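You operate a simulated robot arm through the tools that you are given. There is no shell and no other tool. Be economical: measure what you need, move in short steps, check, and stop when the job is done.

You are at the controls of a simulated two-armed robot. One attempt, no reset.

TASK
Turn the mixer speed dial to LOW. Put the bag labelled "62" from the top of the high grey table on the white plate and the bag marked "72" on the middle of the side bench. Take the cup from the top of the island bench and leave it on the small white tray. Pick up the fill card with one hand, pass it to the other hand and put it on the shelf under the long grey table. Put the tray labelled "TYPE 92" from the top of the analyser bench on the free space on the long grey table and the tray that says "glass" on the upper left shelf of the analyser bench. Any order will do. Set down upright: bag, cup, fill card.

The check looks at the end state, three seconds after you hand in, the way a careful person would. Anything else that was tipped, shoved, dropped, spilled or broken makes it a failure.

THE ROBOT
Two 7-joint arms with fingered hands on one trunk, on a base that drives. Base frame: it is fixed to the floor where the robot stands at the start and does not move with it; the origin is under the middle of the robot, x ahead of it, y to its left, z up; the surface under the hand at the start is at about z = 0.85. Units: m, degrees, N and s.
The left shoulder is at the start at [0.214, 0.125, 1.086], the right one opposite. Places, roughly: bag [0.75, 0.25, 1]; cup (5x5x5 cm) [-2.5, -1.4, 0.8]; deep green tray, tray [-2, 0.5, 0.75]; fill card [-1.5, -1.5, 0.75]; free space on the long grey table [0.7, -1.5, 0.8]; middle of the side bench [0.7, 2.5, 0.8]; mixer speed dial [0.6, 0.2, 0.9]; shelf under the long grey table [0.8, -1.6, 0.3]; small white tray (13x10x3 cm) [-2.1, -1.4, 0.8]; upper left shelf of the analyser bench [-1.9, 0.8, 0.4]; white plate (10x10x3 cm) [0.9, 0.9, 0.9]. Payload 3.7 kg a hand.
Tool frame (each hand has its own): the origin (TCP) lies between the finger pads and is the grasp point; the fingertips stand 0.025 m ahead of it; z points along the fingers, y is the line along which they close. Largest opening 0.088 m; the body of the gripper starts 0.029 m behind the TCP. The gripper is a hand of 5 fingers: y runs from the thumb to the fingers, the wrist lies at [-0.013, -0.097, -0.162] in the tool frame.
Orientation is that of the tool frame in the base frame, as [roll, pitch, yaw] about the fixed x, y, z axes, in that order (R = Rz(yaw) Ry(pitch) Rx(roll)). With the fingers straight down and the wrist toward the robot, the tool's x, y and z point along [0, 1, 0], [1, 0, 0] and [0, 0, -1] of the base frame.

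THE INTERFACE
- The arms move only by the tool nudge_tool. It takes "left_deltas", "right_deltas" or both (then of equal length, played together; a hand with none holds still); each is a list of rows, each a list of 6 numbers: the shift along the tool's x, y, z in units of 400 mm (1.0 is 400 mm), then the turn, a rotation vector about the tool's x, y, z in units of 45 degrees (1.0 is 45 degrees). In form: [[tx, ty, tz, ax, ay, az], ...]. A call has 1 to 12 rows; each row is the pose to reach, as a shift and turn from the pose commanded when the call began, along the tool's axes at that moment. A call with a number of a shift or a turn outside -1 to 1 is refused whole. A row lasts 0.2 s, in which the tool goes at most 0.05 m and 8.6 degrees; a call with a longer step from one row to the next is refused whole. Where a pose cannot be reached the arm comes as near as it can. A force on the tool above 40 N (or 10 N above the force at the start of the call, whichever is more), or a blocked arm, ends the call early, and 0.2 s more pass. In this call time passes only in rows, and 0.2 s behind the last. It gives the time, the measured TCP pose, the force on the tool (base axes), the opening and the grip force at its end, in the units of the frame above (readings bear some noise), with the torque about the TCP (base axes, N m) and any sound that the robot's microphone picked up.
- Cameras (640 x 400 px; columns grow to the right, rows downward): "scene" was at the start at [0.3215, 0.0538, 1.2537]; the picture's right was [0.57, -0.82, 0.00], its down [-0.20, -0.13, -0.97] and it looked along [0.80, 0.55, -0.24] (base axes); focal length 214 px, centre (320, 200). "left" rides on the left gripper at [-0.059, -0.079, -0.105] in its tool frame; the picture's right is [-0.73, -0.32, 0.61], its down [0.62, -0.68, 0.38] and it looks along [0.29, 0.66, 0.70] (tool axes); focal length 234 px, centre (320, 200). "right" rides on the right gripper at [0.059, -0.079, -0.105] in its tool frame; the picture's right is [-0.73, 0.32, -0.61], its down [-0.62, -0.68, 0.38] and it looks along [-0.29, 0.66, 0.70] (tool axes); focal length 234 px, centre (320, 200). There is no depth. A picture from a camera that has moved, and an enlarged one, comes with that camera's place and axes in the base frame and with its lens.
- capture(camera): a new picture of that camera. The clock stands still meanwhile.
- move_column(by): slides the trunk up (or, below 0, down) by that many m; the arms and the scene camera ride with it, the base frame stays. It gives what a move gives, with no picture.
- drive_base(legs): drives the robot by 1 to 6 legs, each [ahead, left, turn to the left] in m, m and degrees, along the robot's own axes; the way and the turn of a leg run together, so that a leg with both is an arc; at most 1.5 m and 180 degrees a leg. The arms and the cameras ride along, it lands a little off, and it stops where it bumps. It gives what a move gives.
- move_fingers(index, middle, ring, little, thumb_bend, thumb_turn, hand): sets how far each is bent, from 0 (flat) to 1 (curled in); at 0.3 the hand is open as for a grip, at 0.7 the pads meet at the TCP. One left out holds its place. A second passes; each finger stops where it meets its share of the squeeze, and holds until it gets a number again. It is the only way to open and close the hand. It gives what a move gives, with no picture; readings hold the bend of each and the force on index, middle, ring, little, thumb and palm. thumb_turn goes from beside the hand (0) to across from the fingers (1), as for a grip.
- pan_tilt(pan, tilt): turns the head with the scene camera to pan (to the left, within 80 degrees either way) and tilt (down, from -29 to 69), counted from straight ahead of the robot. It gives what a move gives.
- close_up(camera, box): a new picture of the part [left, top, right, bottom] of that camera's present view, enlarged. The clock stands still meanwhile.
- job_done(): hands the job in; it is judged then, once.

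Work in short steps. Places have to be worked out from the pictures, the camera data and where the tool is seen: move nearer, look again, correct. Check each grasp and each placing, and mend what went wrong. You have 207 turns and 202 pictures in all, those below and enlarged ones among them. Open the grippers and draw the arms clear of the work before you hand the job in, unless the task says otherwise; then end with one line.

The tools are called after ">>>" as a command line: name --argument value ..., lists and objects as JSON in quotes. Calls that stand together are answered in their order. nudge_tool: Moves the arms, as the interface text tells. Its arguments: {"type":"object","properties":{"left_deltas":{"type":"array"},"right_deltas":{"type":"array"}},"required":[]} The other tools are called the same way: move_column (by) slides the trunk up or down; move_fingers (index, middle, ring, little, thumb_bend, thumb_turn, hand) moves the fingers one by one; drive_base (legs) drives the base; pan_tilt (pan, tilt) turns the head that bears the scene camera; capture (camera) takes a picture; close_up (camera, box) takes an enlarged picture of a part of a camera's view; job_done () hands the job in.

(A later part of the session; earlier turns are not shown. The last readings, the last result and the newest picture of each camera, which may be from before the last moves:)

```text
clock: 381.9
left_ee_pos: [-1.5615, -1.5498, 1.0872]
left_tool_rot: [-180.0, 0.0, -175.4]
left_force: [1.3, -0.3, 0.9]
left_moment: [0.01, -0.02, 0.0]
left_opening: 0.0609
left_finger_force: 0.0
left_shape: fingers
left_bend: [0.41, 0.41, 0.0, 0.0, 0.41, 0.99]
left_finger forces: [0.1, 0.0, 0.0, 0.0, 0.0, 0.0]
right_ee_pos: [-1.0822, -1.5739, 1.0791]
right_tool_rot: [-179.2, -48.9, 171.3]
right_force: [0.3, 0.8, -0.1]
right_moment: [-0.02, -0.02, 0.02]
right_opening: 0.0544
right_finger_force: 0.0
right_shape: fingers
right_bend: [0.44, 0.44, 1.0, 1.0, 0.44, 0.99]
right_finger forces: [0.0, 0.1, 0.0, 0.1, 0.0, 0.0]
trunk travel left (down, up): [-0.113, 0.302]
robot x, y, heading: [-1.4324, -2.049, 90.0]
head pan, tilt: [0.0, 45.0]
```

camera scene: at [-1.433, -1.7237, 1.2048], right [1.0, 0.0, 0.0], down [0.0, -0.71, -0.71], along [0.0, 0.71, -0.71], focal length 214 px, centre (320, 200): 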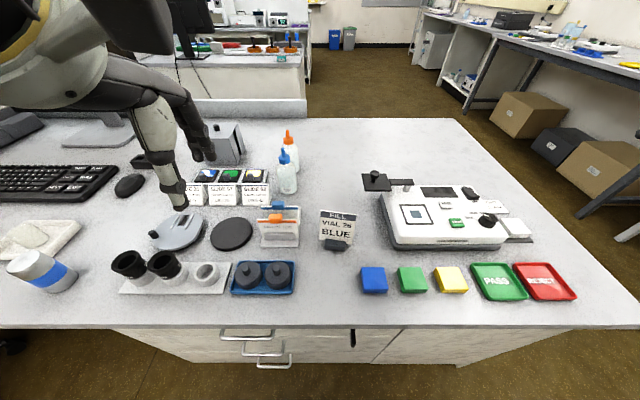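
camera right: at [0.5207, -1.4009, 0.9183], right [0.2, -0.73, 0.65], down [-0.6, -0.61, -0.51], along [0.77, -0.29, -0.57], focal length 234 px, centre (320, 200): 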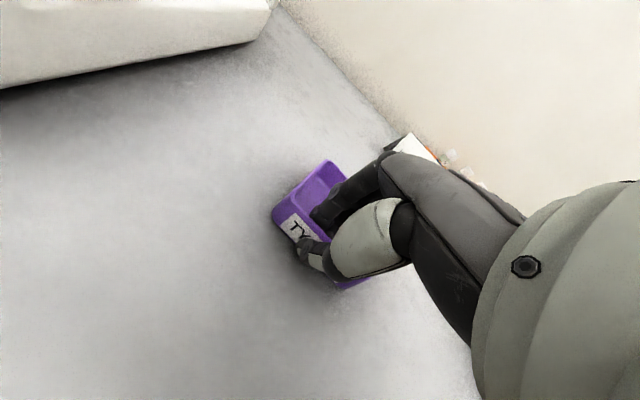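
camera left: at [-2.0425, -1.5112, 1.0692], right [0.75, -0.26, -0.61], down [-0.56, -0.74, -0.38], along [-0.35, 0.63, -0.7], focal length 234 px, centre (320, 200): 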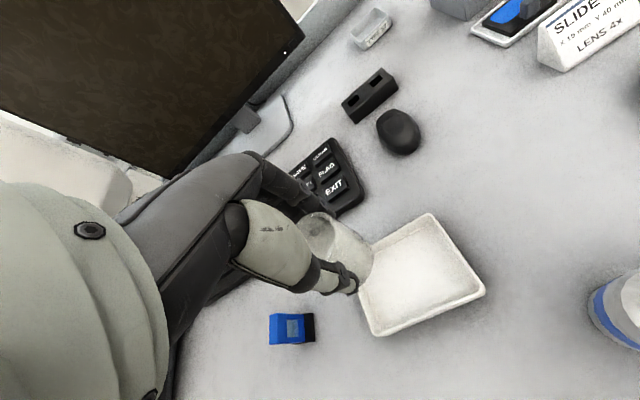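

I move the right hand to the standoff position 10 cm up-right of the card.

>>> nudge_tool --right_deltas '[[0.002, 0.032, 0.107, 0, 0, 0], [0.004, 0.065, 0.215, 0, 0, 0], [0.006, 0.097, 0.322, 0, 0, 0], [0.008, 0.13, 0.43, 0, 0, 0], [0.01, 0.162, 0.538, 0, 0, 0], [0.012, 0.195, 0.645, 0, 0, 0], [0.014, 0.2265, 0.753, 0, 0, 0]]'

>>> close_up --camera "scene" --box '[290, 160, 450, 270]'

>>> capture --camera "right"

```text
clock: 383.5
left_ee_pos: [-1.5605, -1.5505, 1.0858]
left_tool_rot: [-179.9, -0.1, -175.5]
left_force: [0.3, 0.4, -0.7]
left_moment: [-0.06, 0.0, 0.0]
left_opening: 0.0609
left_finger_force: 0.1
left_shape: fingers
left_bend: [0.41, 0.41, 0.0, 0.0, 0.41, 0.99]
left_finger forces: [0.0, 0.0, 0.0, 0.0, 0.0, 0.0]
right_ee_pos: [-1.2969, -1.4531, 0.8824]
right_tool_rot: [-179.4, -48.7, 171.5]
right_force: [0.7, 0.3, 1.1]
right_moment: [-0.01, -0.01, 0.03]
right_opening: 0.0543
right_finger_force: 0.0
right_shape: fingers
right_bend: [0.44, 0.44, 1.0, 1.0, 0.44, 0.99]
right_finger forces: [0.1, 0.0, 0.0, 0.0, 0.0, 0.0]
trunk travel left (down, up): [-0.113, 0.302]
robot x, y, heading: [-1.4297, -2.0523, 90.1]
head pan, tilt: [0.0, 45.0]
```

```text
3.64 times, centred on (370, 215) of scene
camera zoom: at [-1.4335, -1.7227, 1.2044], right [1.0, 0.0, 0.0], down [0.0, -0.71, -0.71], along [0.0, 0.71, -0.71], focal length 780 px, centre (138, 146)
```

zoom: 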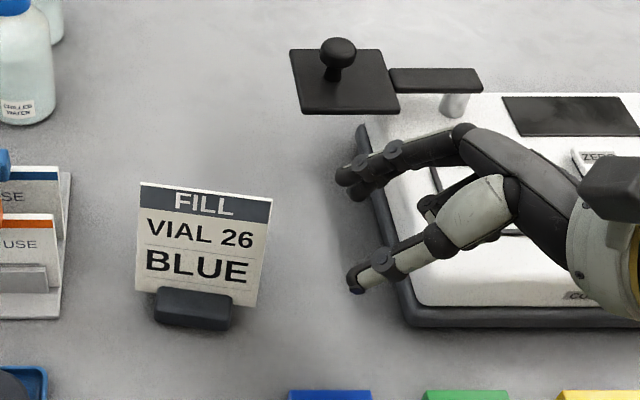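

```text
45 pictures are left
camera right: at [-1.2681, -1.5362, 0.9965], right [0.97, 0.18, -0.15], down [0.02, -0.7, -0.72], along [-0.24, 0.69, -0.68], focal length 234 px, centre (320, 200)
```

right: 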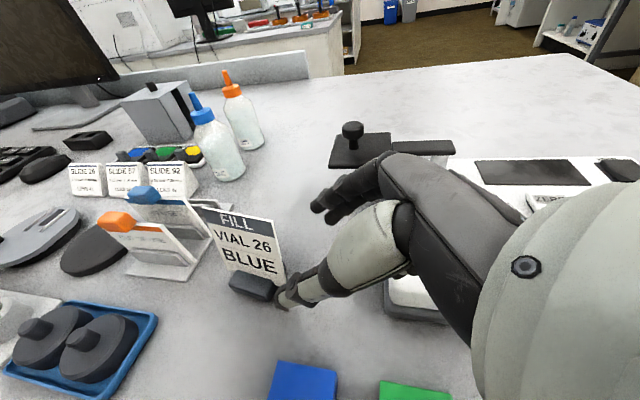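

Triangulation shows the card leans back ~17° (top at y≈−1.41, z≈0.849; bottom z≈0.777). I tilt the hand to match the lean and move to an updated standoff.

>>> nudge_tool --right_deltas '[[-0.001, 0.03, 0.02, 0.083, 0, 0.095], [-0.002, 0.06, 0.04, 0.166, 0, 0.19], [-0.004, 0.087, 0.062, 0.248, 0, 0.285]]'

>>> close_up --camera "scene" --box '[290, 160, 450, 270]'

>>> capture --camera "right"

```text
clock: 384.3
left_ee_pos: [-1.561, -1.5494, 1.0855]
left_tool_rot: [-179.9, 0.0, -175.6]
left_force: [0.2, -0.9, 0.6]
left_moment: [0.06, 0.0, -0.01]
left_opening: 0.0608
left_finger_force: 0.0
left_shape: fingers
left_bend: [0.41, 0.41, 0.0, 0.0, 0.41, 0.99]
left_finger forces: [0.0, 0.1, 0.0, 0.0, 0.0, 0.0]
right_ee_pos: [-1.3096, -1.4177, 0.8647]
right_tool_rot: [-154.5, -45.9, 152.9]
right_force: [0.3, 0.0, -0.3]
right_moment: [-0.01, -0.01, -0.01]
right_opening: 0.0541
right_finger_force: 0.1
right_shape: fingers
right_bend: [0.44, 0.44, 1.0, 1.0, 0.44, 0.99]
right_finger forces: [0.0, 0.0, 0.1, 0.0, 0.1, 0.0]
trunk travel left (down, up): [-0.113, 0.302]
robot x, y, heading: [-1.4334, -2.0525, 90.1]
head pan, tilt: [0.0, 45.0]
```

```text
3.64 times, centred on (370, 215) of scene
camera zoom: at [-1.4333, -1.7232, 1.2046], right [1.0, 0.0, 0.0], down [0.0, -0.71, -0.71], along [0.0, 0.71, -0.71], focal length 780 px, centre (138, 146)
```

zoom: 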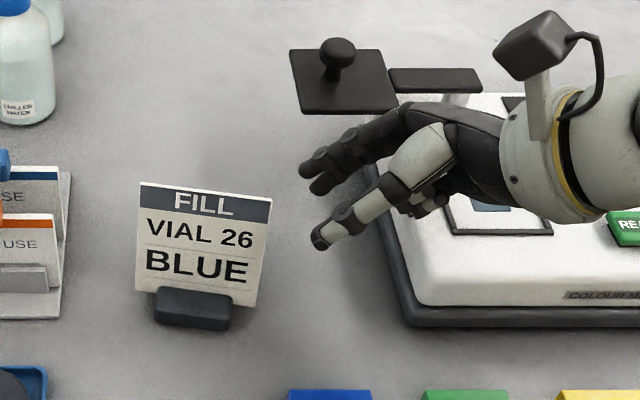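

```text
43 pictures are left
camera right: at [-1.2748, -1.4644, 0.9969], right [0.96, 0.13, -0.24], down [0.0, -0.88, -0.48], along [-0.27, 0.47, -0.84], focal length 234 px, centre (320, 200)
```

right: 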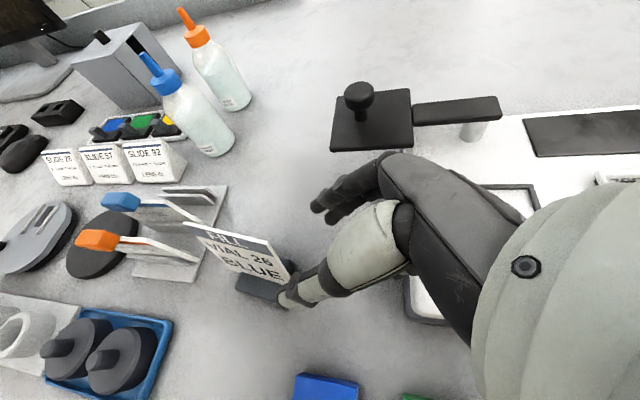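

The measurement is consistent. I approach along the finger direction by 8 cm to straddle the card.

>>> nudge_tool --right_deltas '[[0, 0, 0.05, 0, 0, 0], [0, 0, 0.1, 0, 0, 0], [0, 0, 0.15, 0, 0, 0], [0, 0, 0.2, 0, 0, 0]]'

>>> close_up --camera "scene" --box '[290, 180, 418, 268]'

```text
clock: 385.3
left_ee_pos: [-1.5612, -1.5512, 1.0879]
left_tool_rot: [179.9, -0.1, -175.5]
left_force: [0.2, 0.3, -0.1]
left_moment: [0.04, -0.01, 0.01]
left_opening: 0.0609
left_finger_force: 0.1
left_shape: fingers
left_bend: [0.41, 0.41, 0.0, 0.0, 0.41, 0.99]
left_finger forces: [0.0, 0.0, 0.0, 0.0, 0.0, 0.1]
right_ee_pos: [-1.3732, -1.4244, 0.8143]
right_tool_rot: [-154.6, -45.8, 153.0]
right_force: [0.0, -0.2, 0.0]
right_moment: [-0.03, -0.01, 0.01]
right_opening: 0.0541
right_finger_force: 0.1
right_shape: fingers
right_bend: [0.44, 0.44, 1.0, 1.0, 0.44, 0.99]
right_finger forces: [0.0, 0.0, 0.1, 0.0, 0.0, 0.1]
trunk travel left (down, up): [-0.113, 0.302]
robot x, y, heading: [-1.4315, -2.0506, 90.1]
head pan, tilt: [0.0, 45.0]
```

```text
4.55 times, centred on (354, 224) of scene
camera zoom: at [-1.4333, -1.7236, 1.2047], right [1.0, 0.0, 0.0], down [0.0, -0.71, -0.71], along [0.0, 0.71, -0.71], focal length 975 px, centre (166, 91)
```

zoom: 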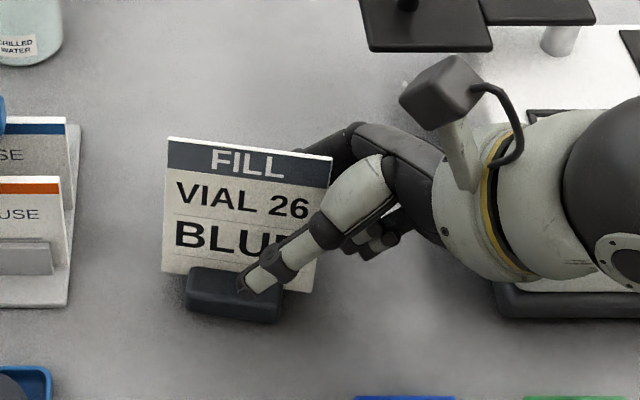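

Thumb in front, fingers behind the card. I close with a moderate squeeze.

>>> move_fingers --hand "right" --index 0.73 --middle 0.73 --thumb_bend 0.77

>>> close_up --camera "scene" --box '[290, 180, 418, 268]'

```text
clock: 386.3
left_ee_pos: [-1.5609, -1.5501, 1.0864]
left_tool_rot: [180.0, 0.0, -175.5]
left_force: [0.7, 0.4, 0.1]
left_moment: [-0.01, 0.0, 0.02]
left_opening: 0.0608
left_finger_force: 0.1
left_shape: fingers
left_bend: [0.41, 0.41, 0.0, 0.0, 0.41, 0.99]
left_finger forces: [0.1, 0.0, 0.0, 0.0, 0.1, 0.1]
right_ee_pos: [-1.3716, -1.4257, 0.8146]
right_tool_rot: [-154.5, -45.9, 152.8]
right_force: [-0.2, -1.0, -0.3]
right_moment: [0.01, 0.04, 0.0]
right_opening: 0.0001
right_finger_force: 6.4
right_shape: fingers
right_bend: [0.72, 0.72, 1.0, 1.0, 0.71, 1.0]
right_finger forces: [3.9, 3.0, 0.1, 0.0, 6.6, 0.1]
trunk travel left (down, up): [-0.113, 0.302]
robot x, y, heading: [-1.4299, -2.0501, 90.2]
head pan, tilt: [0.0, 45.0]
```

```text
4.55 times, centred on (354, 224) of scene
camera zoom: at [-1.4331, -1.7237, 1.2048], right [1.0, 0.0, 0.0], down [0.0, -0.71, -0.71], along [0.0, 0.71, -0.71], focal length 975 px, centre (166, 91)
```

zoom: 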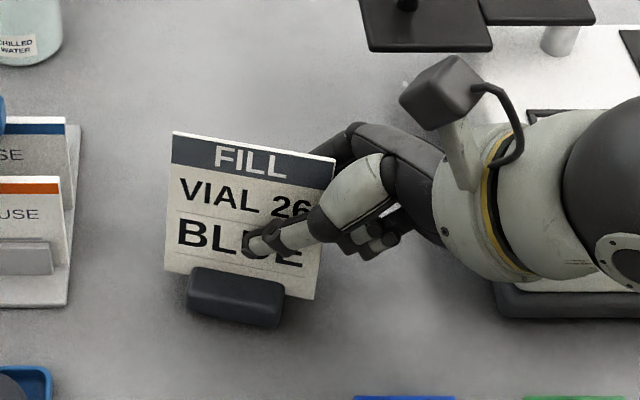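

Balanced pinch. I lift the card straight up 17 cm.

>>> nudge_tool --right_deltas '[[0.036, -0.015, -0.031, 0, 0, 0], [0.09, -0.037, -0.079, 0, 0, 0], [0.162, -0.067, -0.141, 0, 0, 0], [0.234, -0.097, -0.204, 0, 0, 0], [0.305, -0.127, -0.267, 0, 0, 0]]'

>>> pan_tilt --pan 0 --tilt 35

>>> capture --camera "scene"

```text
clock: 387.5
left_ee_pos: [-1.5611, -1.5515, 1.0881]
left_tool_rot: [-180.0, 0.0, -175.5]
left_force: [-0.6, -0.2, -0.4]
left_moment: [-0.01, 0.0, 0.03]
left_opening: 0.0607
left_finger_force: 0.0
left_shape: fingers
left_bend: [0.41, 0.41, 0.0, 0.0, 0.41, 0.99]
left_finger forces: [0.0, 0.1, 0.0, 0.0, 0.0, 0.0]
right_ee_pos: [-1.3734, -1.4255, 0.9839]
right_tool_rot: [-154.6, -45.9, 152.8]
right_force: [0.5, 0.3, -1.6]
right_moment: [0.05, -0.04, -0.02]
right_opening: 0.0
right_finger_force: 6.3
right_shape: fingers
right_bend: [0.72, 0.72, 1.0, 1.0, 0.71, 1.0]
right_finger forces: [4.0, 2.8, 0.0, 0.0, 6.3, 0.0]
trunk travel left (down, up): [-0.113, 0.302]
robot x, y, heading: [-1.4319, -2.0513, 90.3]
head pan, tilt: [0.0, 45.0]
```

```text
clock: 388.2
left_ee_pos: [-1.5611, -1.5512, 1.0869]
left_tool_rot: [-180.0, 0.0, -175.6]
left_force: [0.2, 0.3, 0.1]
left_moment: [0.01, 0.0, 0.0]
left_opening: 0.061
left_finger_force: 0.1
left_shape: fingers
left_bend: [0.41, 0.41, 0.0, 0.0, 0.41, 0.99]
left_finger forces: [0.0, 0.1, 0.0, 0.1, 0.0, 0.1]
right_ee_pos: [-1.3755, -1.4236, 0.9827]
right_tool_rot: [-154.5, -45.8, 152.9]
right_force: [-0.1, -0.1, -0.8]
right_moment: [0.0, -0.02, -0.01]
right_opening: 0.0
right_finger_force: 6.8
right_shape: fingers
right_bend: [0.72, 0.72, 1.0, 1.0, 0.71, 1.0]
right_finger forces: [4.0, 2.7, 0.0, 0.1, 6.4, 0.1]
trunk travel left (down, up): [-0.113, 0.302]
robot x, y, heading: [-1.4336, -2.0501, 90.1]
head pan, tilt: [0.0, 35.0]
```

```text
40 pictures are left
camera scene: at [-1.4332, -1.7169, 1.2195], right [1.0, 0.0, 0.0], down [0.0, -0.57, -0.82], along [0.0, 0.82, -0.57], focal length 214 px, centre (320, 200)
```

scene: 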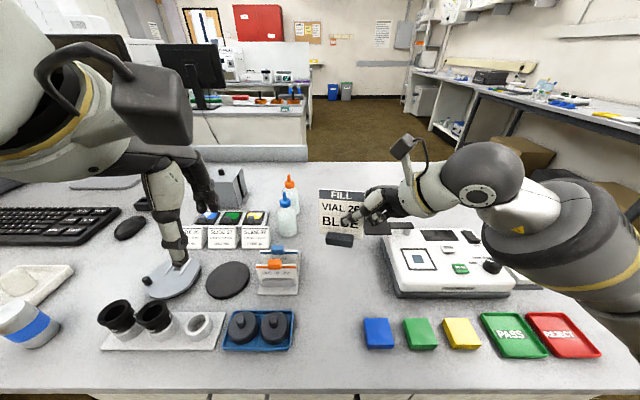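

The card is up and upright. For the handover I orient the left hand to the card: yaw −12.8°, tilt +17°, in-plane −20°, with ring and little curled.

>>> move_fingers --hand "left" --index 0.42 --middle 0.42 --ring 1.0 --little 1.0 --thumb_bend 0.42

>>> nudge_tool --left_deltas '[[0, 0, 0, 0, 0, 0.142], [0, 0, 0, 0, 0, 0.284]]'

>>> nudge_tool --left_deltas '[[0, 0, 0, 0.13, 0, 0], [0, 0, 0, 0.26, 0, 0], [0, 0, 0, 0.378, 0, 0]]'

>>> nudge_tool --left_deltas '[[0, 0, 0, 0, -0.15, 0], [0, 0, 0, 0, -0.3, 0], [0, 0, 0, 0, -0.444, 0]]'

>>> capture --camera "left"

```text
clock: 389.2
left_ee_pos: [-1.5617, -1.5515, 1.087]
left_tool_rot: [180.0, 0.0, -175.5]
left_force: [0.6, -0.2, 0.4]
left_moment: [0.01, 0.01, -0.03]
left_opening: 0.0596
left_finger_force: 0.2
left_shape: fingers
left_bend: [0.42, 0.42, 1.0, 1.0, 0.42, 0.99]
left_finger forces: [0.0, 0.0, 0.0, 0.0, 0.0, 0.0]
right_ee_pos: [-1.3743, -1.4248, 0.9844]
right_tool_rot: [-154.5, -45.9, 152.9]
right_force: [-0.5, -0.4, -0.6]
right_moment: [0.01, -0.04, 0.01]
right_opening: 0.0
right_finger_force: 6.6
right_shape: fingers
right_bend: [0.72, 0.72, 1.0, 1.0, 0.71, 1.0]
right_finger forces: [4.0, 2.7, 0.0, 0.1, 6.3, 0.0]
trunk travel left (down, up): [-0.113, 0.302]
robot x, y, heading: [-1.4288, -2.0518, 90.3]
head pan, tilt: [0.0, 35.0]
```

```text
clock: 389.8
left_ee_pos: [-1.5622, -1.5489, 1.0864]
left_tool_rot: [-179.8, 0.0, 171.6]
left_force: [0.2, 0.3, 1.0]
left_moment: [0.0, 0.03, 0.01]
left_opening: 0.0596
left_finger_force: 0.0
left_shape: fingers
left_bend: [0.42, 0.42, 1.0, 1.0, 0.42, 0.99]
left_finger forces: [0.1, 0.0, 0.0, 0.1, 0.0, 0.1]
right_ee_pos: [-1.3745, -1.4235, 0.9832]
right_tool_rot: [-154.4, -45.8, 152.8]
right_force: [-0.3, 0.1, -1.3]
right_moment: [0.01, -0.02, 0.03]
right_opening: 0.0002
right_finger_force: 6.9
right_shape: fingers
right_bend: [0.72, 0.72, 1.0, 1.0, 0.71, 1.0]
right_finger forces: [4.0, 2.6, 0.1, 0.1, 6.4, 0.0]
trunk travel left (down, up): [-0.113, 0.302]
robot x, y, heading: [-1.4321, -2.0513, 90.2]
head pan, tilt: [0.0, 35.0]
```

```text
clock: 390.6
left_ee_pos: [-1.5594, -1.5513, 1.0856]
left_tool_rot: [-162.8, -0.1, 171.7]
left_force: [0.2, -1.0, 0.5]
left_moment: [0.0, 0.02, -0.01]
left_opening: 0.0593
left_finger_force: 0.0
left_shape: fingers
left_bend: [0.42, 0.42, 1.0, 1.0, 0.42, 0.99]
left_finger forces: [0.1, 0.0, 0.1, 0.1, 0.0, 0.0]
right_ee_pos: [-1.3742, -1.4256, 0.9831]
right_tool_rot: [-154.4, -45.8, 152.8]
right_force: [-0.5, 0.4, -1.0]
right_moment: [0.01, -0.04, 0.01]
right_opening: 0.0002
right_finger_force: 6.5
right_shape: fingers
right_bend: [0.72, 0.72, 1.0, 1.0, 0.71, 1.0]
right_finger forces: [4.0, 2.8, 0.1, 0.1, 6.4, 0.0]
trunk travel left (down, up): [-0.113, 0.302]
robot x, y, heading: [-1.431, -2.0531, 90.1]
head pan, tilt: [0.0, 35.0]
```

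```text
clock: 391.4
left_ee_pos: [-1.5603, -1.5511, 1.0875]
left_tool_rot: [-162.0, 19.2, 177.8]
left_force: [0.0, 0.4, -0.3]
left_moment: [-0.02, 0.01, -0.01]
left_opening: 0.0595
left_finger_force: 0.0
left_shape: fingers
left_bend: [0.42, 0.42, 1.0, 1.0, 0.42, 0.99]
left_finger forces: [0.0, 0.0, 0.0, 0.0, 0.1, 0.0]
right_ee_pos: [-1.375, -1.4245, 0.9842]
right_tool_rot: [-154.6, -46.0, 153.0]
right_force: [0.1, 0.7, -2.0]
right_moment: [0.0, -0.03, 0.0]
right_opening: 0.0
right_finger_force: 6.4
right_shape: fingers
right_bend: [0.72, 0.72, 1.0, 1.0, 0.71, 1.0]
right_finger forces: [4.1, 2.7, 0.0, 0.0, 6.3, 0.0]
trunk travel left (down, up): [-0.113, 0.302]
robot x, y, heading: [-1.4335, -2.0535, 90.2]
head pan, tilt: [0.0, 35.0]
```

```text
39 pictures are left
camera left: at [-1.5462, -1.5941, 1.2232], right [0.82, -0.53, -0.21], down [-0.57, -0.75, -0.35], along [0.03, 0.41, -0.91], focal length 234 px, centre (320, 200)
```

left: 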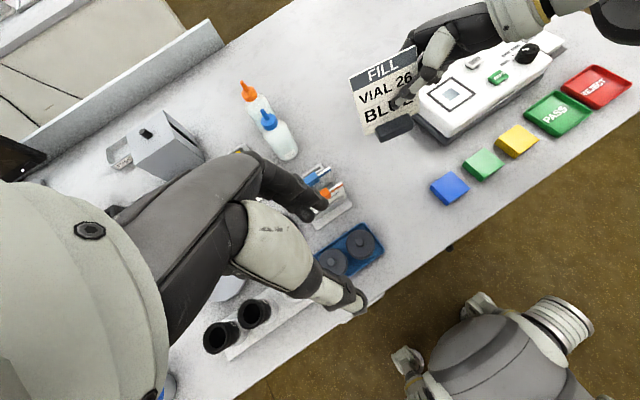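

Both cameras agree: card top-left (−1.433, −1.402, 1.024), top-right (−1.359, −1.420, 1.027). I bring the left hand to a standoff above the card's upper-left part.

>>> nudge_tool --left_deltas '[[-0.054, 0.088, -0.03, 0, 0, 0], [-0.107, 0.175, -0.06, 0, 0, 0], [-0.16, 0.262, -0.08, 0, 0, 0], [-0.214, 0.35, -0.08, 0, 0, 0], [-0.267, 0.437, -0.057, 0, 0, 0]]'

>>> close_up --camera "scene" --box '[260, 110, 420, 250]'

>>> capture --camera "left"

```text
clock: 392.6
left_ee_pos: [-1.4473, -1.3762, 1.0873]
left_tool_rot: [-161.8, 19.1, 178.3]
left_force: [0.0, 0.0, 0.5]
left_moment: [-0.04, -0.03, 0.02]
left_opening: 0.0595
left_finger_force: 0.0
left_shape: fingers
left_bend: [0.42, 0.42, 1.0, 1.0, 0.42, 0.99]
left_finger forces: [0.0, 0.0, 0.1, 0.0, 0.0, 0.0]
left hand out of reach, approached as far as the arm can: row 5
right_ee_pos: [-1.3735, -1.4223, 0.9806]
right_tool_rot: [-154.3, -45.7, 152.7]
right_force: [-0.6, 1.2, -2.0]
right_moment: [0.03, -0.03, 0.03]
right_opening: 0.0002
right_finger_force: 6.9
right_shape: fingers
right_bend: [0.72, 0.72, 1.0, 1.0, 0.71, 1.0]
right_finger forces: [4.1, 2.7, 0.0, 0.0, 6.4, 0.1]
trunk travel left (down, up): [-0.113, 0.302]
robot x, y, heading: [-1.433, -2.0487, 90.1]
head pan, tilt: [0.0, 35.0]
```

```text
2.86 times, centred on (340, 180) of scene
camera zoom: at [-1.4335, -1.7135, 1.218], right [1.0, 0.0, 0.0], down [0.0, -0.58, -0.82], along [0.0, 0.82, -0.58], focal length 613 px, centre (263, 257)
```

zoom: 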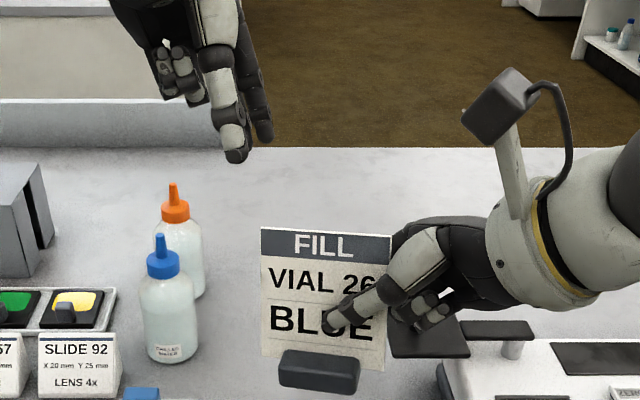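

```text
37 pictures are left
camera left: at [-1.433, -1.4183, 1.2223], right [0.83, -0.52, -0.21], down [-0.56, -0.75, -0.35], along [0.02, 0.4, -0.91], focal length 234 px, centre (320, 200)
```

left: 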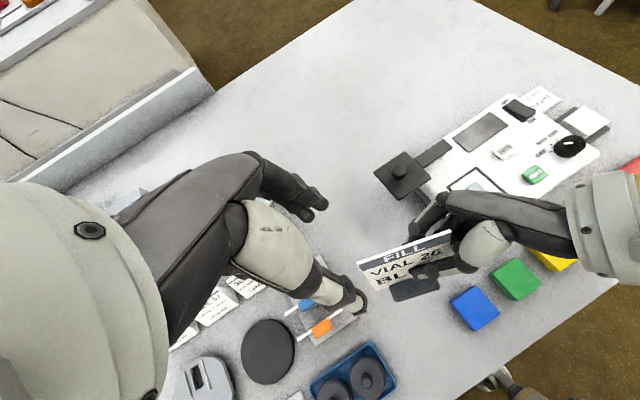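

The geometry matches. I approach along the fingers, first 5 cm.

>>> nudge_tool --left_deltas '[[-0.004, -0.004, 0.03, 0, 0, 0], [-0.008, -0.008, 0.07, 0, 0, 0], [-0.012, -0.012, 0.125, 0, 0, 0]]'

>>> close_up --camera "scene" --box '[280, 130, 400, 240]'

```text
clock: 393.4
left_ee_pos: [-1.4286, -1.4005, 1.049]
left_tool_rot: [-162.0, 19.2, 178.0]
left_force: [-0.2, -0.9, -0.5]
left_moment: [0.02, 0.0, -0.01]
left_opening: 0.0592
left_finger_force: 0.1
left_shape: fingers
left_bend: [0.42, 0.42, 1.0, 1.0, 0.42, 0.99]
left_finger forces: [0.0, 0.1, 0.0, 0.1, 0.0, 0.1]
right_ee_pos: [-1.3749, -1.4251, 0.983]
right_tool_rot: [-154.6, -46.0, 153.0]
right_force: [-0.7, 0.0, -0.9]
right_moment: [0.0, -0.05, 0.01]
right_opening: 0.0002
right_finger_force: 6.6
right_shape: fingers
right_bend: [0.72, 0.72, 1.0, 1.0, 0.71, 1.0]
right_finger forces: [4.2, 2.8, 0.1, 0.0, 6.5, 0.1]
trunk travel left (down, up): [-0.113, 0.302]
robot x, y, heading: [-1.4329, -2.0525, 90.0]
head pan, tilt: [0.0, 35.0]
```

```text
3.64 times, centred on (340, 185) of scene
camera zoom: at [-1.433, -1.7169, 1.2196], right [1.0, 0.0, 0.0], down [0.0, -0.57, -0.82], along [0.0, 0.82, -0.57], focal length 780 px, centre (247, 254)
```

zoom: 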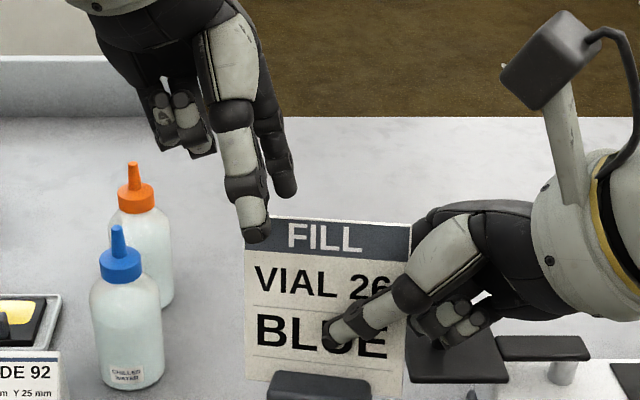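

The thumb is in front and fingers behind. I go the last 4 cm and close the left hand on the card.

>>> nudge_tool --left_deltas '[[0, 0.003, 0.04, 0, 0, 0], [-0.001, 0.006, 0.075, 0, 0, 0], [-0.0015, 0.0075, 0.105, 0, 0, 0]]'

>>> move_fingers --hand "left" --index 0.73 --middle 0.73 --thumb_bend 0.77

>>> close_up --camera "scene" --box '[280, 130, 400, 240]'

```text
clock: 394.2
left_ee_pos: [-1.4245, -1.4071, 1.025]
left_tool_rot: [-162.0, 19.2, 177.7]
left_force: [-0.4, 0.1, 0.0]
left_moment: [-0.01, 0.01, -0.03]
left_opening: 0.0594
left_finger_force: 0.0
left_shape: fingers
left_bend: [0.42, 0.42, 1.0, 1.0, 0.42, 0.99]
left_finger forces: [0.1, 0.0, 0.0, 0.0, 0.0, 0.0]
left hand out of reach, approached as far as the arm can: row 2, 3
right_ee_pos: [-1.3746, -1.4259, 0.9829]
right_tool_rot: [-154.4, -45.8, 152.9]
right_force: [1.0, -0.1, -1.1]
right_moment: [0.0, 0.02, 0.01]
right_opening: 0.0
right_finger_force: 6.6
right_shape: fingers
right_bend: [0.72, 0.72, 1.0, 1.0, 0.71, 1.0]
right_finger forces: [4.1, 2.7, 0.0, 0.0, 6.4, 0.0]
trunk travel left (down, up): [-0.113, 0.302]
robot x, y, heading: [-1.4309, -2.0483, 90.0]
head pan, tilt: [0.0, 35.0]
```

```text
clock: 395.2
left_ee_pos: [-1.4232, -1.4078, 1.0264]
left_tool_rot: [-162.0, 19.1, 177.8]
left_force: [1.5, 0.4, -1.4]
left_moment: [0.01, 0.0, 0.02]
left_opening: 0.0
left_finger_force: 6.8
left_shape: fingers
left_bend: [0.72, 0.72, 1.0, 1.0, 0.71, 1.0]
left_finger forces: [3.8, 3.2, 0.0, 0.0, 6.4, 0.0]
right_ee_pos: [-1.374, -1.4236, 0.9842]
right_tool_rot: [-154.5, -45.9, 152.9]
right_force: [-1.4, 1.6, 1.3]
right_moment: [0.03, 0.03, 0.04]
right_opening: 0.0
right_finger_force: 7.0
right_shape: fingers
right_bend: [0.72, 0.72, 1.0, 1.0, 0.71, 1.0]
right_finger forces: [2.9, 3.8, 0.1, 0.0, 7.0, 0.0]
trunk travel left (down, up): [-0.113, 0.302]
robot x, y, heading: [-1.4334, -2.0518, 90.1]
head pan, tilt: [0.0, 35.0]
```

```text
3.64 times, centred on (340, 185) of scene
camera zoom: at [-1.4331, -1.7169, 1.2196], right [1.0, 0.0, 0.0], down [0.0, -0.57, -0.82], along [0.0, 0.82, -0.57], focal length 780 px, centre (247, 254)
```

zoom: 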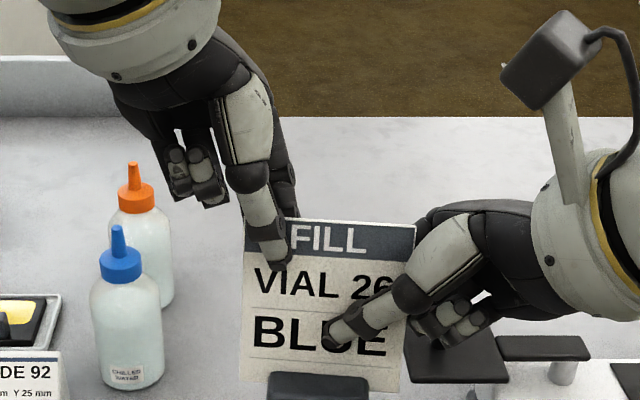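

Both hands hold it, but the left grip is shallow. I reopen the left slightly, raise the card 1.2 cm with the right hand, and regrip.

>>> move_fingers --hand "left" --index 0.56 --middle 0.56 --thumb_bend 0.56

>>> nudge_tool --right_deltas '[[0.018, -0.002, -0.002, 0, 0, 0], [0.0365, -0.005, -0.004, 0, 0, 0]]'

>>> move_fingers --hand "left" --index 0.74 --middle 0.74 --thumb_bend 0.79

>>> close_up --camera "scene" --box '[280, 130, 400, 240]'

```text
clock: 396.2
left_ee_pos: [-1.4242, -1.4092, 1.0266]
left_tool_rot: [-161.9, 19.1, 177.8]
left_force: [-0.2, -0.4, -0.3]
left_moment: [0.01, 0.0, 0.0]
left_opening: 0.0278
left_finger_force: 0.0
left_shape: fingers
left_bend: [0.56, 0.56, 1.0, 1.0, 0.56, 1.0]
left_finger forces: [0.1, 0.1, 0.0, 0.0, 0.1, 0.0]
right_ee_pos: [-1.3734, -1.4247, 0.9828]
right_tool_rot: [-154.6, -45.9, 153.1]
right_force: [-0.1, -0.3, -0.8]
right_moment: [-0.03, 0.01, 0.05]
right_opening: 0.0
right_finger_force: 6.8
right_shape: fingers
right_bend: [0.72, 0.72, 1.0, 1.0, 0.71, 1.0]
right_finger forces: [4.0, 2.7, 0.0, 0.1, 6.4, 0.1]
trunk travel left (down, up): [-0.113, 0.302]
robot x, y, heading: [-1.4329, -2.0536, 90.3]
head pan, tilt: [0.0, 35.0]
```

```text
clock: 396.8
left_ee_pos: [-1.4233, -1.4076, 1.0263]
left_tool_rot: [-162.0, 19.0, 177.7]
left_force: [0.3, 0.6, -0.5]
left_moment: [0.01, -0.01, -0.04]
left_opening: 0.0277
left_finger_force: 0.0
left_shape: fingers
left_bend: [0.56, 0.56, 1.0, 1.0, 0.56, 1.0]
left_finger forces: [0.1, 0.0, 0.0, 0.1, 0.1, 0.1]
right_ee_pos: [-1.3832, -1.4211, 0.9974]
right_tool_rot: [-154.4, -45.9, 152.8]
right_force: [0.2, 0.1, -1.3]
right_moment: [0.01, 0.0, 0.02]
right_opening: 0.0
right_finger_force: 6.3
right_shape: fingers
right_bend: [0.72, 0.72, 1.0, 1.0, 0.71, 1.0]
right_finger forces: [4.1, 2.7, 0.0, 0.0, 6.3, 0.1]
trunk travel left (down, up): [-0.113, 0.302]
robot x, y, heading: [-1.4301, -2.051, 90.1]
head pan, tilt: [0.0, 35.0]
```

```text
clock: 397.8
left_ee_pos: [-1.4246, -1.4079, 1.0269]
left_tool_rot: [-161.9, 19.1, 177.8]
left_force: [1.8, 0.1, -1.7]
left_moment: [0.02, -0.02, 0.0]
left_opening: 0.0001
left_finger_force: 8.1
left_shape: fingers
left_bend: [0.73, 0.72, 1.0, 1.0, 0.72, 1.0]
left_finger forces: [4.7, 4.1, 0.1, 0.0, 8.3, 0.0]
right_ee_pos: [-1.3823, -1.42, 0.9974]
right_tool_rot: [-154.7, -45.9, 153.0]
right_force: [-2.3, 0.2, 1.7]
right_moment: [0.03, 0.08, 0.02]
right_opening: 0.0
right_finger_force: 6.8
right_shape: fingers
right_bend: [0.72, 0.72, 1.0, 1.0, 0.71, 1.0]
right_finger forces: [3.2, 3.6, 0.0, 0.0, 7.0, 0.0]
trunk travel left (down, up): [-0.113, 0.302]
robot x, y, heading: [-1.4323, -2.0501, 90.2]
head pan, tilt: [0.0, 35.0]
```

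```text
3.64 times, centred on (340, 185) of scene
camera zoom: at [-1.4331, -1.7169, 1.2196], right [1.0, 0.0, 0.0], down [0.0, -0.57, -0.82], along [0.0, 0.82, -0.57], focal length 780 px, centre (247, 254)
```

zoom: 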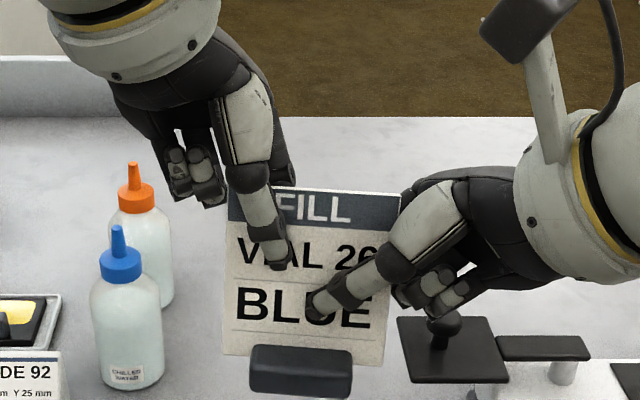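

A deep, balanced left grip (8 N). I open the right hand and withdraw it along its fingers.

>>> move_fingers --hand "right" --index 0.5 --middle 0.5 --thumb_bend 0.5

>>> nudge_tool --right_deltas '[[0, 0, -0.05, 0, 0, 0], [0, 0, -0.12, 0, 0, 0], [0, 0, -0.2, 0, 0, 0], [0, 0, -0.3, 0, 0, 0], [0, 0, -0.4, 0, 0, 0]]'

>>> capture --camera "scene"

```text
clock: 398.8
left_ee_pos: [-1.4232, -1.4089, 1.0268]
left_tool_rot: [-161.9, 19.1, 177.8]
left_force: [-0.5, -0.1, 0.7]
left_moment: [0.01, 0.01, -0.01]
left_opening: 0.0
left_finger_force: 8.4
left_shape: fingers
left_bend: [0.73, 0.73, 1.0, 1.0, 0.72, 1.0]
left_finger forces: [5.6, 3.2, 0.0, 0.0, 8.6, 0.0]
right_ee_pos: [-1.382, -1.4205, 0.9978]
right_tool_rot: [-154.6, -45.9, 153.0]
right_force: [0.2, 0.0, 0.0]
right_moment: [-0.03, -0.02, -0.02]
right_opening: 0.0412
right_finger_force: 0.0
right_shape: fingers
right_bend: [0.5, 0.5, 1.0, 1.0, 0.5, 1.0]
right_finger forces: [0.1, 0.1, 0.1, 0.0, 0.0, 0.0]
trunk travel left (down, up): [-0.113, 0.302]
robot x, y, heading: [-1.4307, -2.0503, 89.9]
head pan, tilt: [0.0, 35.0]
```

```text
clock: 400.0
left_ee_pos: [-1.423, -1.4079, 1.0256]
left_tool_rot: [-162.0, 19.1, 177.8]
left_force: [0.0, 0.6, -0.5]
left_moment: [0.02, 0.03, 0.01]
left_opening: 0.0
left_finger_force: 8.4
left_shape: fingers
left_bend: [0.73, 0.73, 1.0, 1.0, 0.72, 1.0]
left_finger forces: [5.6, 3.0, 0.1, 0.0, 8.6, 0.1]
right_ee_pos: [-1.2572, -1.4106, 1.1007]
right_tool_rot: [-154.5, -45.9, 152.9]
right_force: [-0.4, 0.3, -0.7]
right_moment: [-0.02, 0.03, 0.02]
right_opening: 0.0408
right_finger_force: 0.1
right_shape: fingers
right_bend: [0.5, 0.5, 1.0, 1.0, 0.5, 1.0]
right_finger forces: [0.0, 0.1, 0.0, 0.0, 0.1, 0.1]
trunk travel left (down, up): [-0.113, 0.302]
robot x, y, heading: [-1.4288, -2.0506, 89.9]
head pan, tilt: [0.0, 35.0]
```

```text
33 pictures are left
camera scene: at [-1.4329, -1.7173, 1.2198], right [1.0, 0.0, 0.0], down [0.0, -0.57, -0.82], along [0.0, 0.82, -0.57], focal length 214 px, centre (320, 200)
```

scene: 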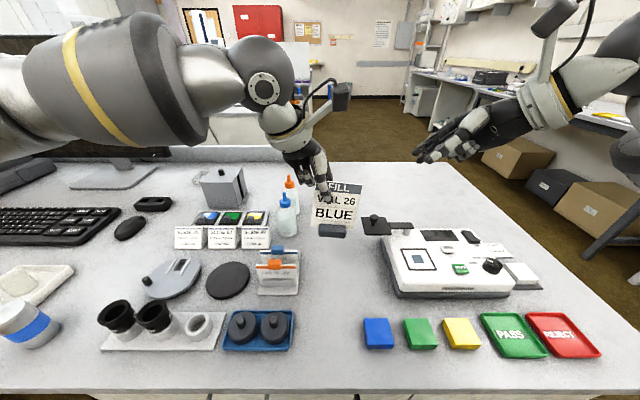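

The card is now in the left hand. I raise and retract the left hand to its own side and pull the right hand back too.

>>> nudge_tool --left_deltas '[[-0.025, -0.022, -0.067, 0, 0, 0], [-0.049, -0.044, -0.135, 0, 0, 0], [0.052, -0.108, -0.153, 0, 0, 0], [0.153, -0.171, -0.172, 0, 0, 0], [0.254, -0.235, -0.19, 0, 0, 0], [0.355, -0.298, -0.208, 0, 0, 0], [0.456, -0.362, -0.226, 0, 0, 0], [0.557, -0.425, -0.245, 0, 0, 0], [0.6575, -0.489, -0.263, 0, 0, 0]]' --right_deltas '[[0, 0, 0, 0, 0, 0], [-0.04, -0.06, -0.02, 0, 0, 0], [-0.08, -0.11, -0.04, 0, 0, 0], [-0.12, -0.17, -0.06, 0, 0, 0], [-0.16, -0.22, -0.08, 0, 0, 0], [-0.2, -0.28, -0.1, 0, 0, 0], [-0.24, -0.33, -0.12, 0, 0, 0], [-0.28, -0.39, -0.135, 0, 0, 0], [-0.314, -0.437, -0.15, 0, 0, 0]]'

>>> capture --camera "scene"

```text
clock: 402.0
left_ee_pos: [-1.7299, -1.5472, 1.0904]
left_tool_rot: [-162.0, 19.1, 177.8]
left_force: [-0.1, -0.7, -0.8]
left_moment: [0.05, 0.01, -0.03]
left_opening: 0.0001
left_finger_force: 8.1
left_shape: fingers
left_bend: [0.73, 0.73, 1.0, 1.0, 0.72, 1.0]
left_finger forces: [5.4, 3.4, 0.1, 0.0, 8.7, 0.0]
left hand out of reach, approached as far as the arm can: row 1, 2
right_ee_pos: [-1.1581, -1.6066, 1.097]
right_tool_rot: [-154.6, -45.6, 153.1]
right_force: [-0.1, 0.0, 0.6]
right_moment: [0.02, -0.01, 0.03]
right_opening: 0.0414
right_finger_force: 0.0
right_shape: fingers
right_bend: [0.5, 0.5, 1.0, 1.0, 0.5, 1.0]
right_finger forces: [0.0, 0.0, 0.0, 0.0, 0.0, 0.0]
trunk travel left (down, up): [-0.113, 0.302]
robot x, y, heading: [-1.4342, -2.0544, 90.2]
head pan, tilt: [0.0, 35.0]
```

```text
32 pictures are left
camera scene: at [-1.4339, -1.717, 1.2196], right [1.0, 0.0, 0.0], down [0.0, -0.57, -0.82], along [0.0, 0.82, -0.57], focal length 214 px, centre (320, 200)
```

scene: 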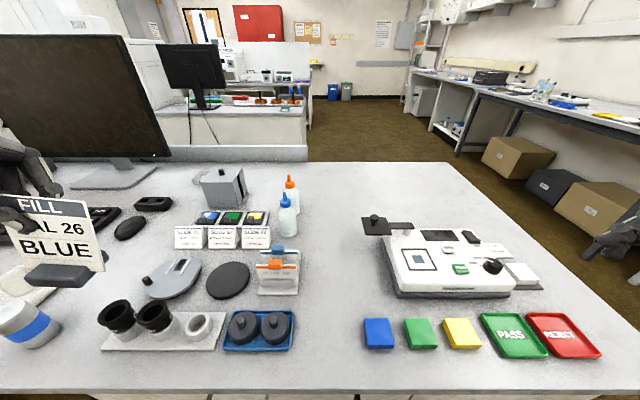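

The card is held facing me, nearly level. The shelf has a free span y −1.22..−1.58 between the plate and the basket. I back off, turn to face the long table and drive near it.

>>> drive_base --legs '[[-0.15, 0, 0], [0, 0, -90], [1.1, 0, 0], [0, 0.45, 0]]'

>>> pan_tilt --pan 10 --tilt 40

>>> capture --camera "scene"

```text
clock: 416.5
left_ee_pos: [0.1943, -1.5086, 1.0916]
left_tool_rot: [-162.0, 19.1, 85.9]
left_force: [-0.3, 0.4, -1.0]
left_moment: [0.01, -0.03, -0.02]
left_opening: 0.0
left_finger_force: 7.7
left_shape: fingers
left_bend: [0.73, 0.73, 1.0, 1.0, 0.72, 1.0]
left_finger forces: [5.1, 3.1, 0.1, 0.0, 7.9, 0.0]
right_ee_pos: [0.1176, -2.0789, 1.0979]
right_tool_rot: [-154.6, -45.9, 61.1]
right_force: [-0.6, -0.4, -0.4]
right_moment: [0.0, 0.01, -0.04]
right_opening: 0.0411
right_finger_force: 0.0
right_shape: fingers
right_bend: [0.5, 0.5, 1.0, 1.0, 0.5, 1.0]
right_finger forces: [0.0, 0.0, 0.0, 0.0, 0.0, 0.0]
trunk travel left (down, up): [-0.113, 0.302]
robot x, y, heading: [-0.3184, -1.7902, -1.9]
head pan, tilt: [0.0, 35.0]
```

```text
clock: 417.3
left_ee_pos: [0.1937, -1.5099, 1.0913]
left_tool_rot: [-161.9, 19.1, 85.8]
left_force: [0.5, -0.8, -0.9]
left_moment: [0.02, -0.02, 0.0]
left_opening: 0.0
left_finger_force: 7.5
left_shape: fingers
left_bend: [0.73, 0.73, 1.0, 1.0, 0.72, 1.0]
left_finger forces: [5.1, 3.1, 0.1, 0.1, 7.9, 0.0]
right_ee_pos: [0.118, -2.0798, 1.098]
right_tool_rot: [-154.5, -45.9, 61.0]
right_force: [0.1, 0.4, 0.9]
right_moment: [0.0, -0.01, 0.02]
right_opening: 0.041
right_finger_force: 0.0
right_shape: fingers
right_bend: [0.5, 0.5, 1.0, 1.0, 0.5, 1.0]
right_finger forces: [0.1, 0.1, 0.0, 0.0, 0.0, 0.0]
trunk travel left (down, up): [-0.113, 0.302]
robot x, y, heading: [-0.3186, -1.7884, -2.0]
head pan, tilt: [10.0, 40.0]
```

```text
31 pictures are left
camera scene: at [0.01, -1.784, 1.2121], right [0.14, -0.99, 0.0], down [-0.64, -0.09, -0.77], along [0.76, 0.11, -0.64], focal length 214 px, centre (320, 200)
```

scene: 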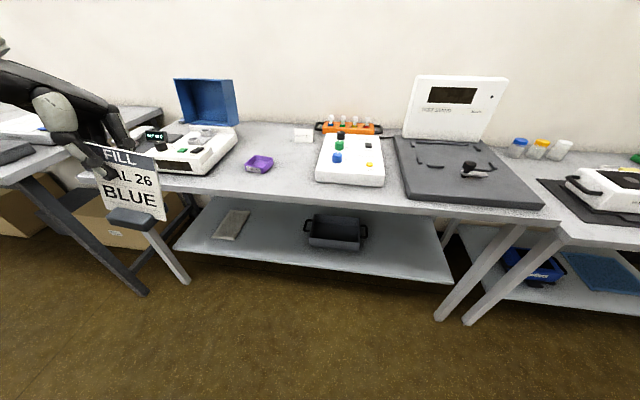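

The free span at y≈−1.42 is confirmed and the card hangs level. I straighten the heading, move the left hand 0.2 m forward (still in front of the table), then lower the trunk.

>>> drive_base --legs '[[0, 0.02, 2]]'

>>> nudge_tool --left_deltas '[[0.007, 0.094, -0.033, 0, 0, 0], [0.014, 0.188, -0.066, 0, 0, 0], [0.021, 0.282, -0.1, 0, 0, 0], [0.028, 0.376, -0.133, 0, 0, 0], [0.0345, 0.46, -0.162, 0, 0, 0]]'

>>> move_column --by -0.11

```text
clock: 418.1
left_ee_pos: [0.1839, -1.4718, 1.0898]
left_tool_rot: [-162.0, 19.1, 87.9]
left_force: [0.2, -0.1, -1.1]
left_moment: [0.01, 0.01, -0.03]
left_opening: 0.0
left_finger_force: 7.8
left_shape: fingers
left_bend: [0.73, 0.73, 1.0, 1.0, 0.72, 1.0]
left_finger forces: [5.0, 3.2, 0.0, 0.0, 7.9, 0.0]
right_ee_pos: [0.1275, -2.0433, 1.0979]
right_tool_rot: [-154.6, -45.9, 63.1]
right_force: [0.0, 0.3, 0.7]
right_moment: [-0.04, -0.03, -0.01]
right_opening: 0.0411
right_finger_force: 0.1
right_shape: fingers
right_bend: [0.5, 0.5, 1.0, 1.0, 0.5, 1.0]
right_finger forces: [0.1, 0.0, 0.0, 0.0, 0.1, 0.0]
trunk travel left (down, up): [-0.113, 0.302]
robot x, y, heading: [-0.3175, -1.7687, 0.0]
head pan, tilt: [10.0, 40.0]
```

```text
clock: 419.3
left_ee_pos: [0.3827, -1.4647, 1.0889]
left_tool_rot: [-161.8, 19.1, 88.0]
left_force: [0.5, 0.3, -0.4]
left_moment: [0.01, -0.02, -0.01]
left_opening: 0.0001
left_finger_force: 8.5
left_shape: fingers
left_bend: [0.73, 0.73, 1.0, 1.0, 0.72, 1.0]
left_finger forces: [5.1, 3.2, 0.0, 0.0, 8.1, 0.0]
right_ee_pos: [0.129, -2.0442, 1.0965]
right_tool_rot: [-154.3, -45.9, 62.8]
right_force: [0.1, 0.6, -0.5]
right_moment: [0.04, 0.0, 0.04]
right_opening: 0.041
right_finger_force: 0.0
right_shape: fingers
right_bend: [0.5, 0.5, 1.0, 1.0, 0.5, 1.0]
right_finger forces: [0.0, 0.0, 0.0, 0.0, 0.0, 0.0]
trunk travel left (down, up): [-0.113, 0.302]
robot x, y, heading: [-0.3161, -1.769, 0.2]
head pan, tilt: [10.0, 40.0]
```

```text
clock: 420.7
left_ee_pos: [0.379, -1.4633, 0.9828]
left_tool_rot: [-162.1, 19.2, 87.9]
left_force: [-0.1, -0.9, -1.9]
left_moment: [-0.02, 0.0, 0.0]
left_opening: 0.0
left_finger_force: 8.7
left_shape: fingers
left_bend: [0.73, 0.73, 1.0, 1.0, 0.72, 1.0]
left_finger forces: [5.2, 3.2, 0.0, 0.0, 8.2, 0.0]
right_ee_pos: [0.1269, -2.0445, 0.987]
right_tool_rot: [-154.6, -45.9, 63.1]
right_force: [-0.5, 0.1, 0.5]
right_moment: [0.04, -0.01, -0.01]
right_opening: 0.0411
right_finger_force: 0.1
right_shape: fingers
right_bend: [0.5, 0.5, 1.0, 1.0, 0.5, 1.0]
right_finger forces: [0.0, 0.0, 0.1, 0.0, 0.0, 0.1]
trunk travel left (down, up): [-0.003, 0.412]
robot x, y, heading: [-0.3193, -1.7683, 0.3]
head pan, tilt: [10.0, 40.0]
```

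Pose kept well. I lower the card straight down in front of the table in two moves.

>>> nudge_tool --left_deltas '[[0.035, 0.031, 0.096, 0, 0, 0], [0.07, 0.062, 0.192, 0, 0, 0], [0.106, 0.094, 0.288, 0, 0, 0], [0.141, 0.125, 0.385, 0, 0, 0], [0.176, 0.156, 0.481, 0, 0, 0], [0.212, 0.188, 0.577, 0, 0, 0], [0.247, 0.219, 0.6735, 0, 0, 0]]'

>>> nudge_tool --left_deltas '[[0.035, 0.031, 0.096, 0, 0, 0], [0.07, 0.062, 0.192, 0, 0, 0], [0.106, 0.094, 0.288, 0, 0, 0], [0.141, 0.125, 0.385, 0, 0, 0], [0.176, 0.156, 0.481, 0, 0, 0], [0.206, 0.1825, 0.561, 0, 0, 0]]'

>>> capture --camera "scene"

```text
clock: 422.3
left_ee_pos: [0.3807, -1.4642, 0.681]
left_tool_rot: [-162.0, 18.9, 87.9]
left_force: [0.2, -0.4, -0.9]
left_moment: [0.04, -0.03, -0.05]
left_opening: 0.0001
left_finger_force: 8.3
left_shape: fingers
left_bend: [0.73, 0.73, 1.0, 1.0, 0.72, 1.0]
left_finger forces: [5.0, 3.2, 0.1, 0.0, 8.0, 0.1]
right_ee_pos: [0.1292, -2.0442, 0.988]
right_tool_rot: [-154.4, -45.9, 63.1]
right_force: [-0.1, 1.0, -0.1]
right_moment: [0.01, -0.01, -0.02]
right_opening: 0.0413
right_finger_force: 0.0
right_shape: fingers
right_bend: [0.5, 0.5, 1.0, 1.0, 0.5, 1.0]
right_finger forces: [0.0, 0.1, 0.1, 0.0, 0.0, 0.0]
trunk travel left (down, up): [-0.003, 0.412]
robot x, y, heading: [-0.3177, -1.7695, -0.0]
head pan, tilt: [10.0, 40.0]
```

```text
clock: 423.7
left_ee_pos: [0.3797, -1.4622, 0.4324]
left_tool_rot: [-162.0, 19.1, 87.9]
left_force: [0.5, -0.4, -0.4]
left_moment: [-0.03, -0.01, 0.02]
left_opening: 0.0
left_finger_force: 7.8
left_shape: fingers
left_bend: [0.73, 0.73, 1.0, 1.0, 0.72, 1.0]
left_finger forces: [5.0, 3.2, 0.1, 0.0, 8.0, 0.1]
right_ee_pos: [0.1283, -2.0441, 0.9892]
right_tool_rot: [-154.5, -45.9, 63.0]
right_force: [-0.3, 0.0, 0.0]
right_moment: [0.01, -0.01, 0.0]
right_opening: 0.041
right_finger_force: 0.1
right_shape: fingers
right_bend: [0.5, 0.5, 1.0, 1.0, 0.5, 1.0]
right_finger forces: [0.1, 0.1, 0.0, 0.0, 0.1, 0.0]
trunk travel left (down, up): [-0.003, 0.412]
robot x, y, heading: [-0.3214, -1.7709, -0.1]
head pan, tilt: [10.0, 40.0]
```

```text
30 pictures are left
camera scene: at [0.0968, -1.7529, 1.085], right [0.18, -0.98, 0.0], down [-0.63, -0.11, -0.77], along [0.75, 0.14, -0.64], focal length 214 px, centre (320, 200)
```

scene: 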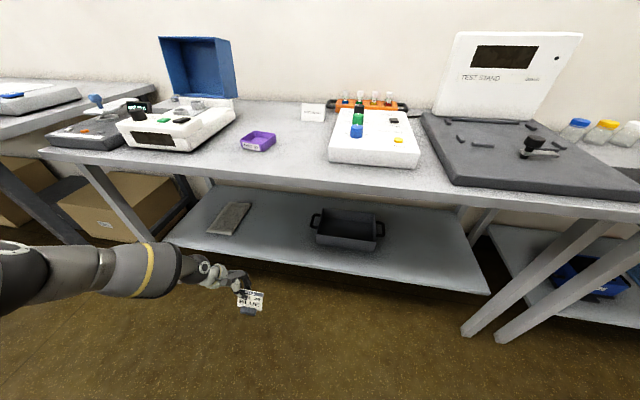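

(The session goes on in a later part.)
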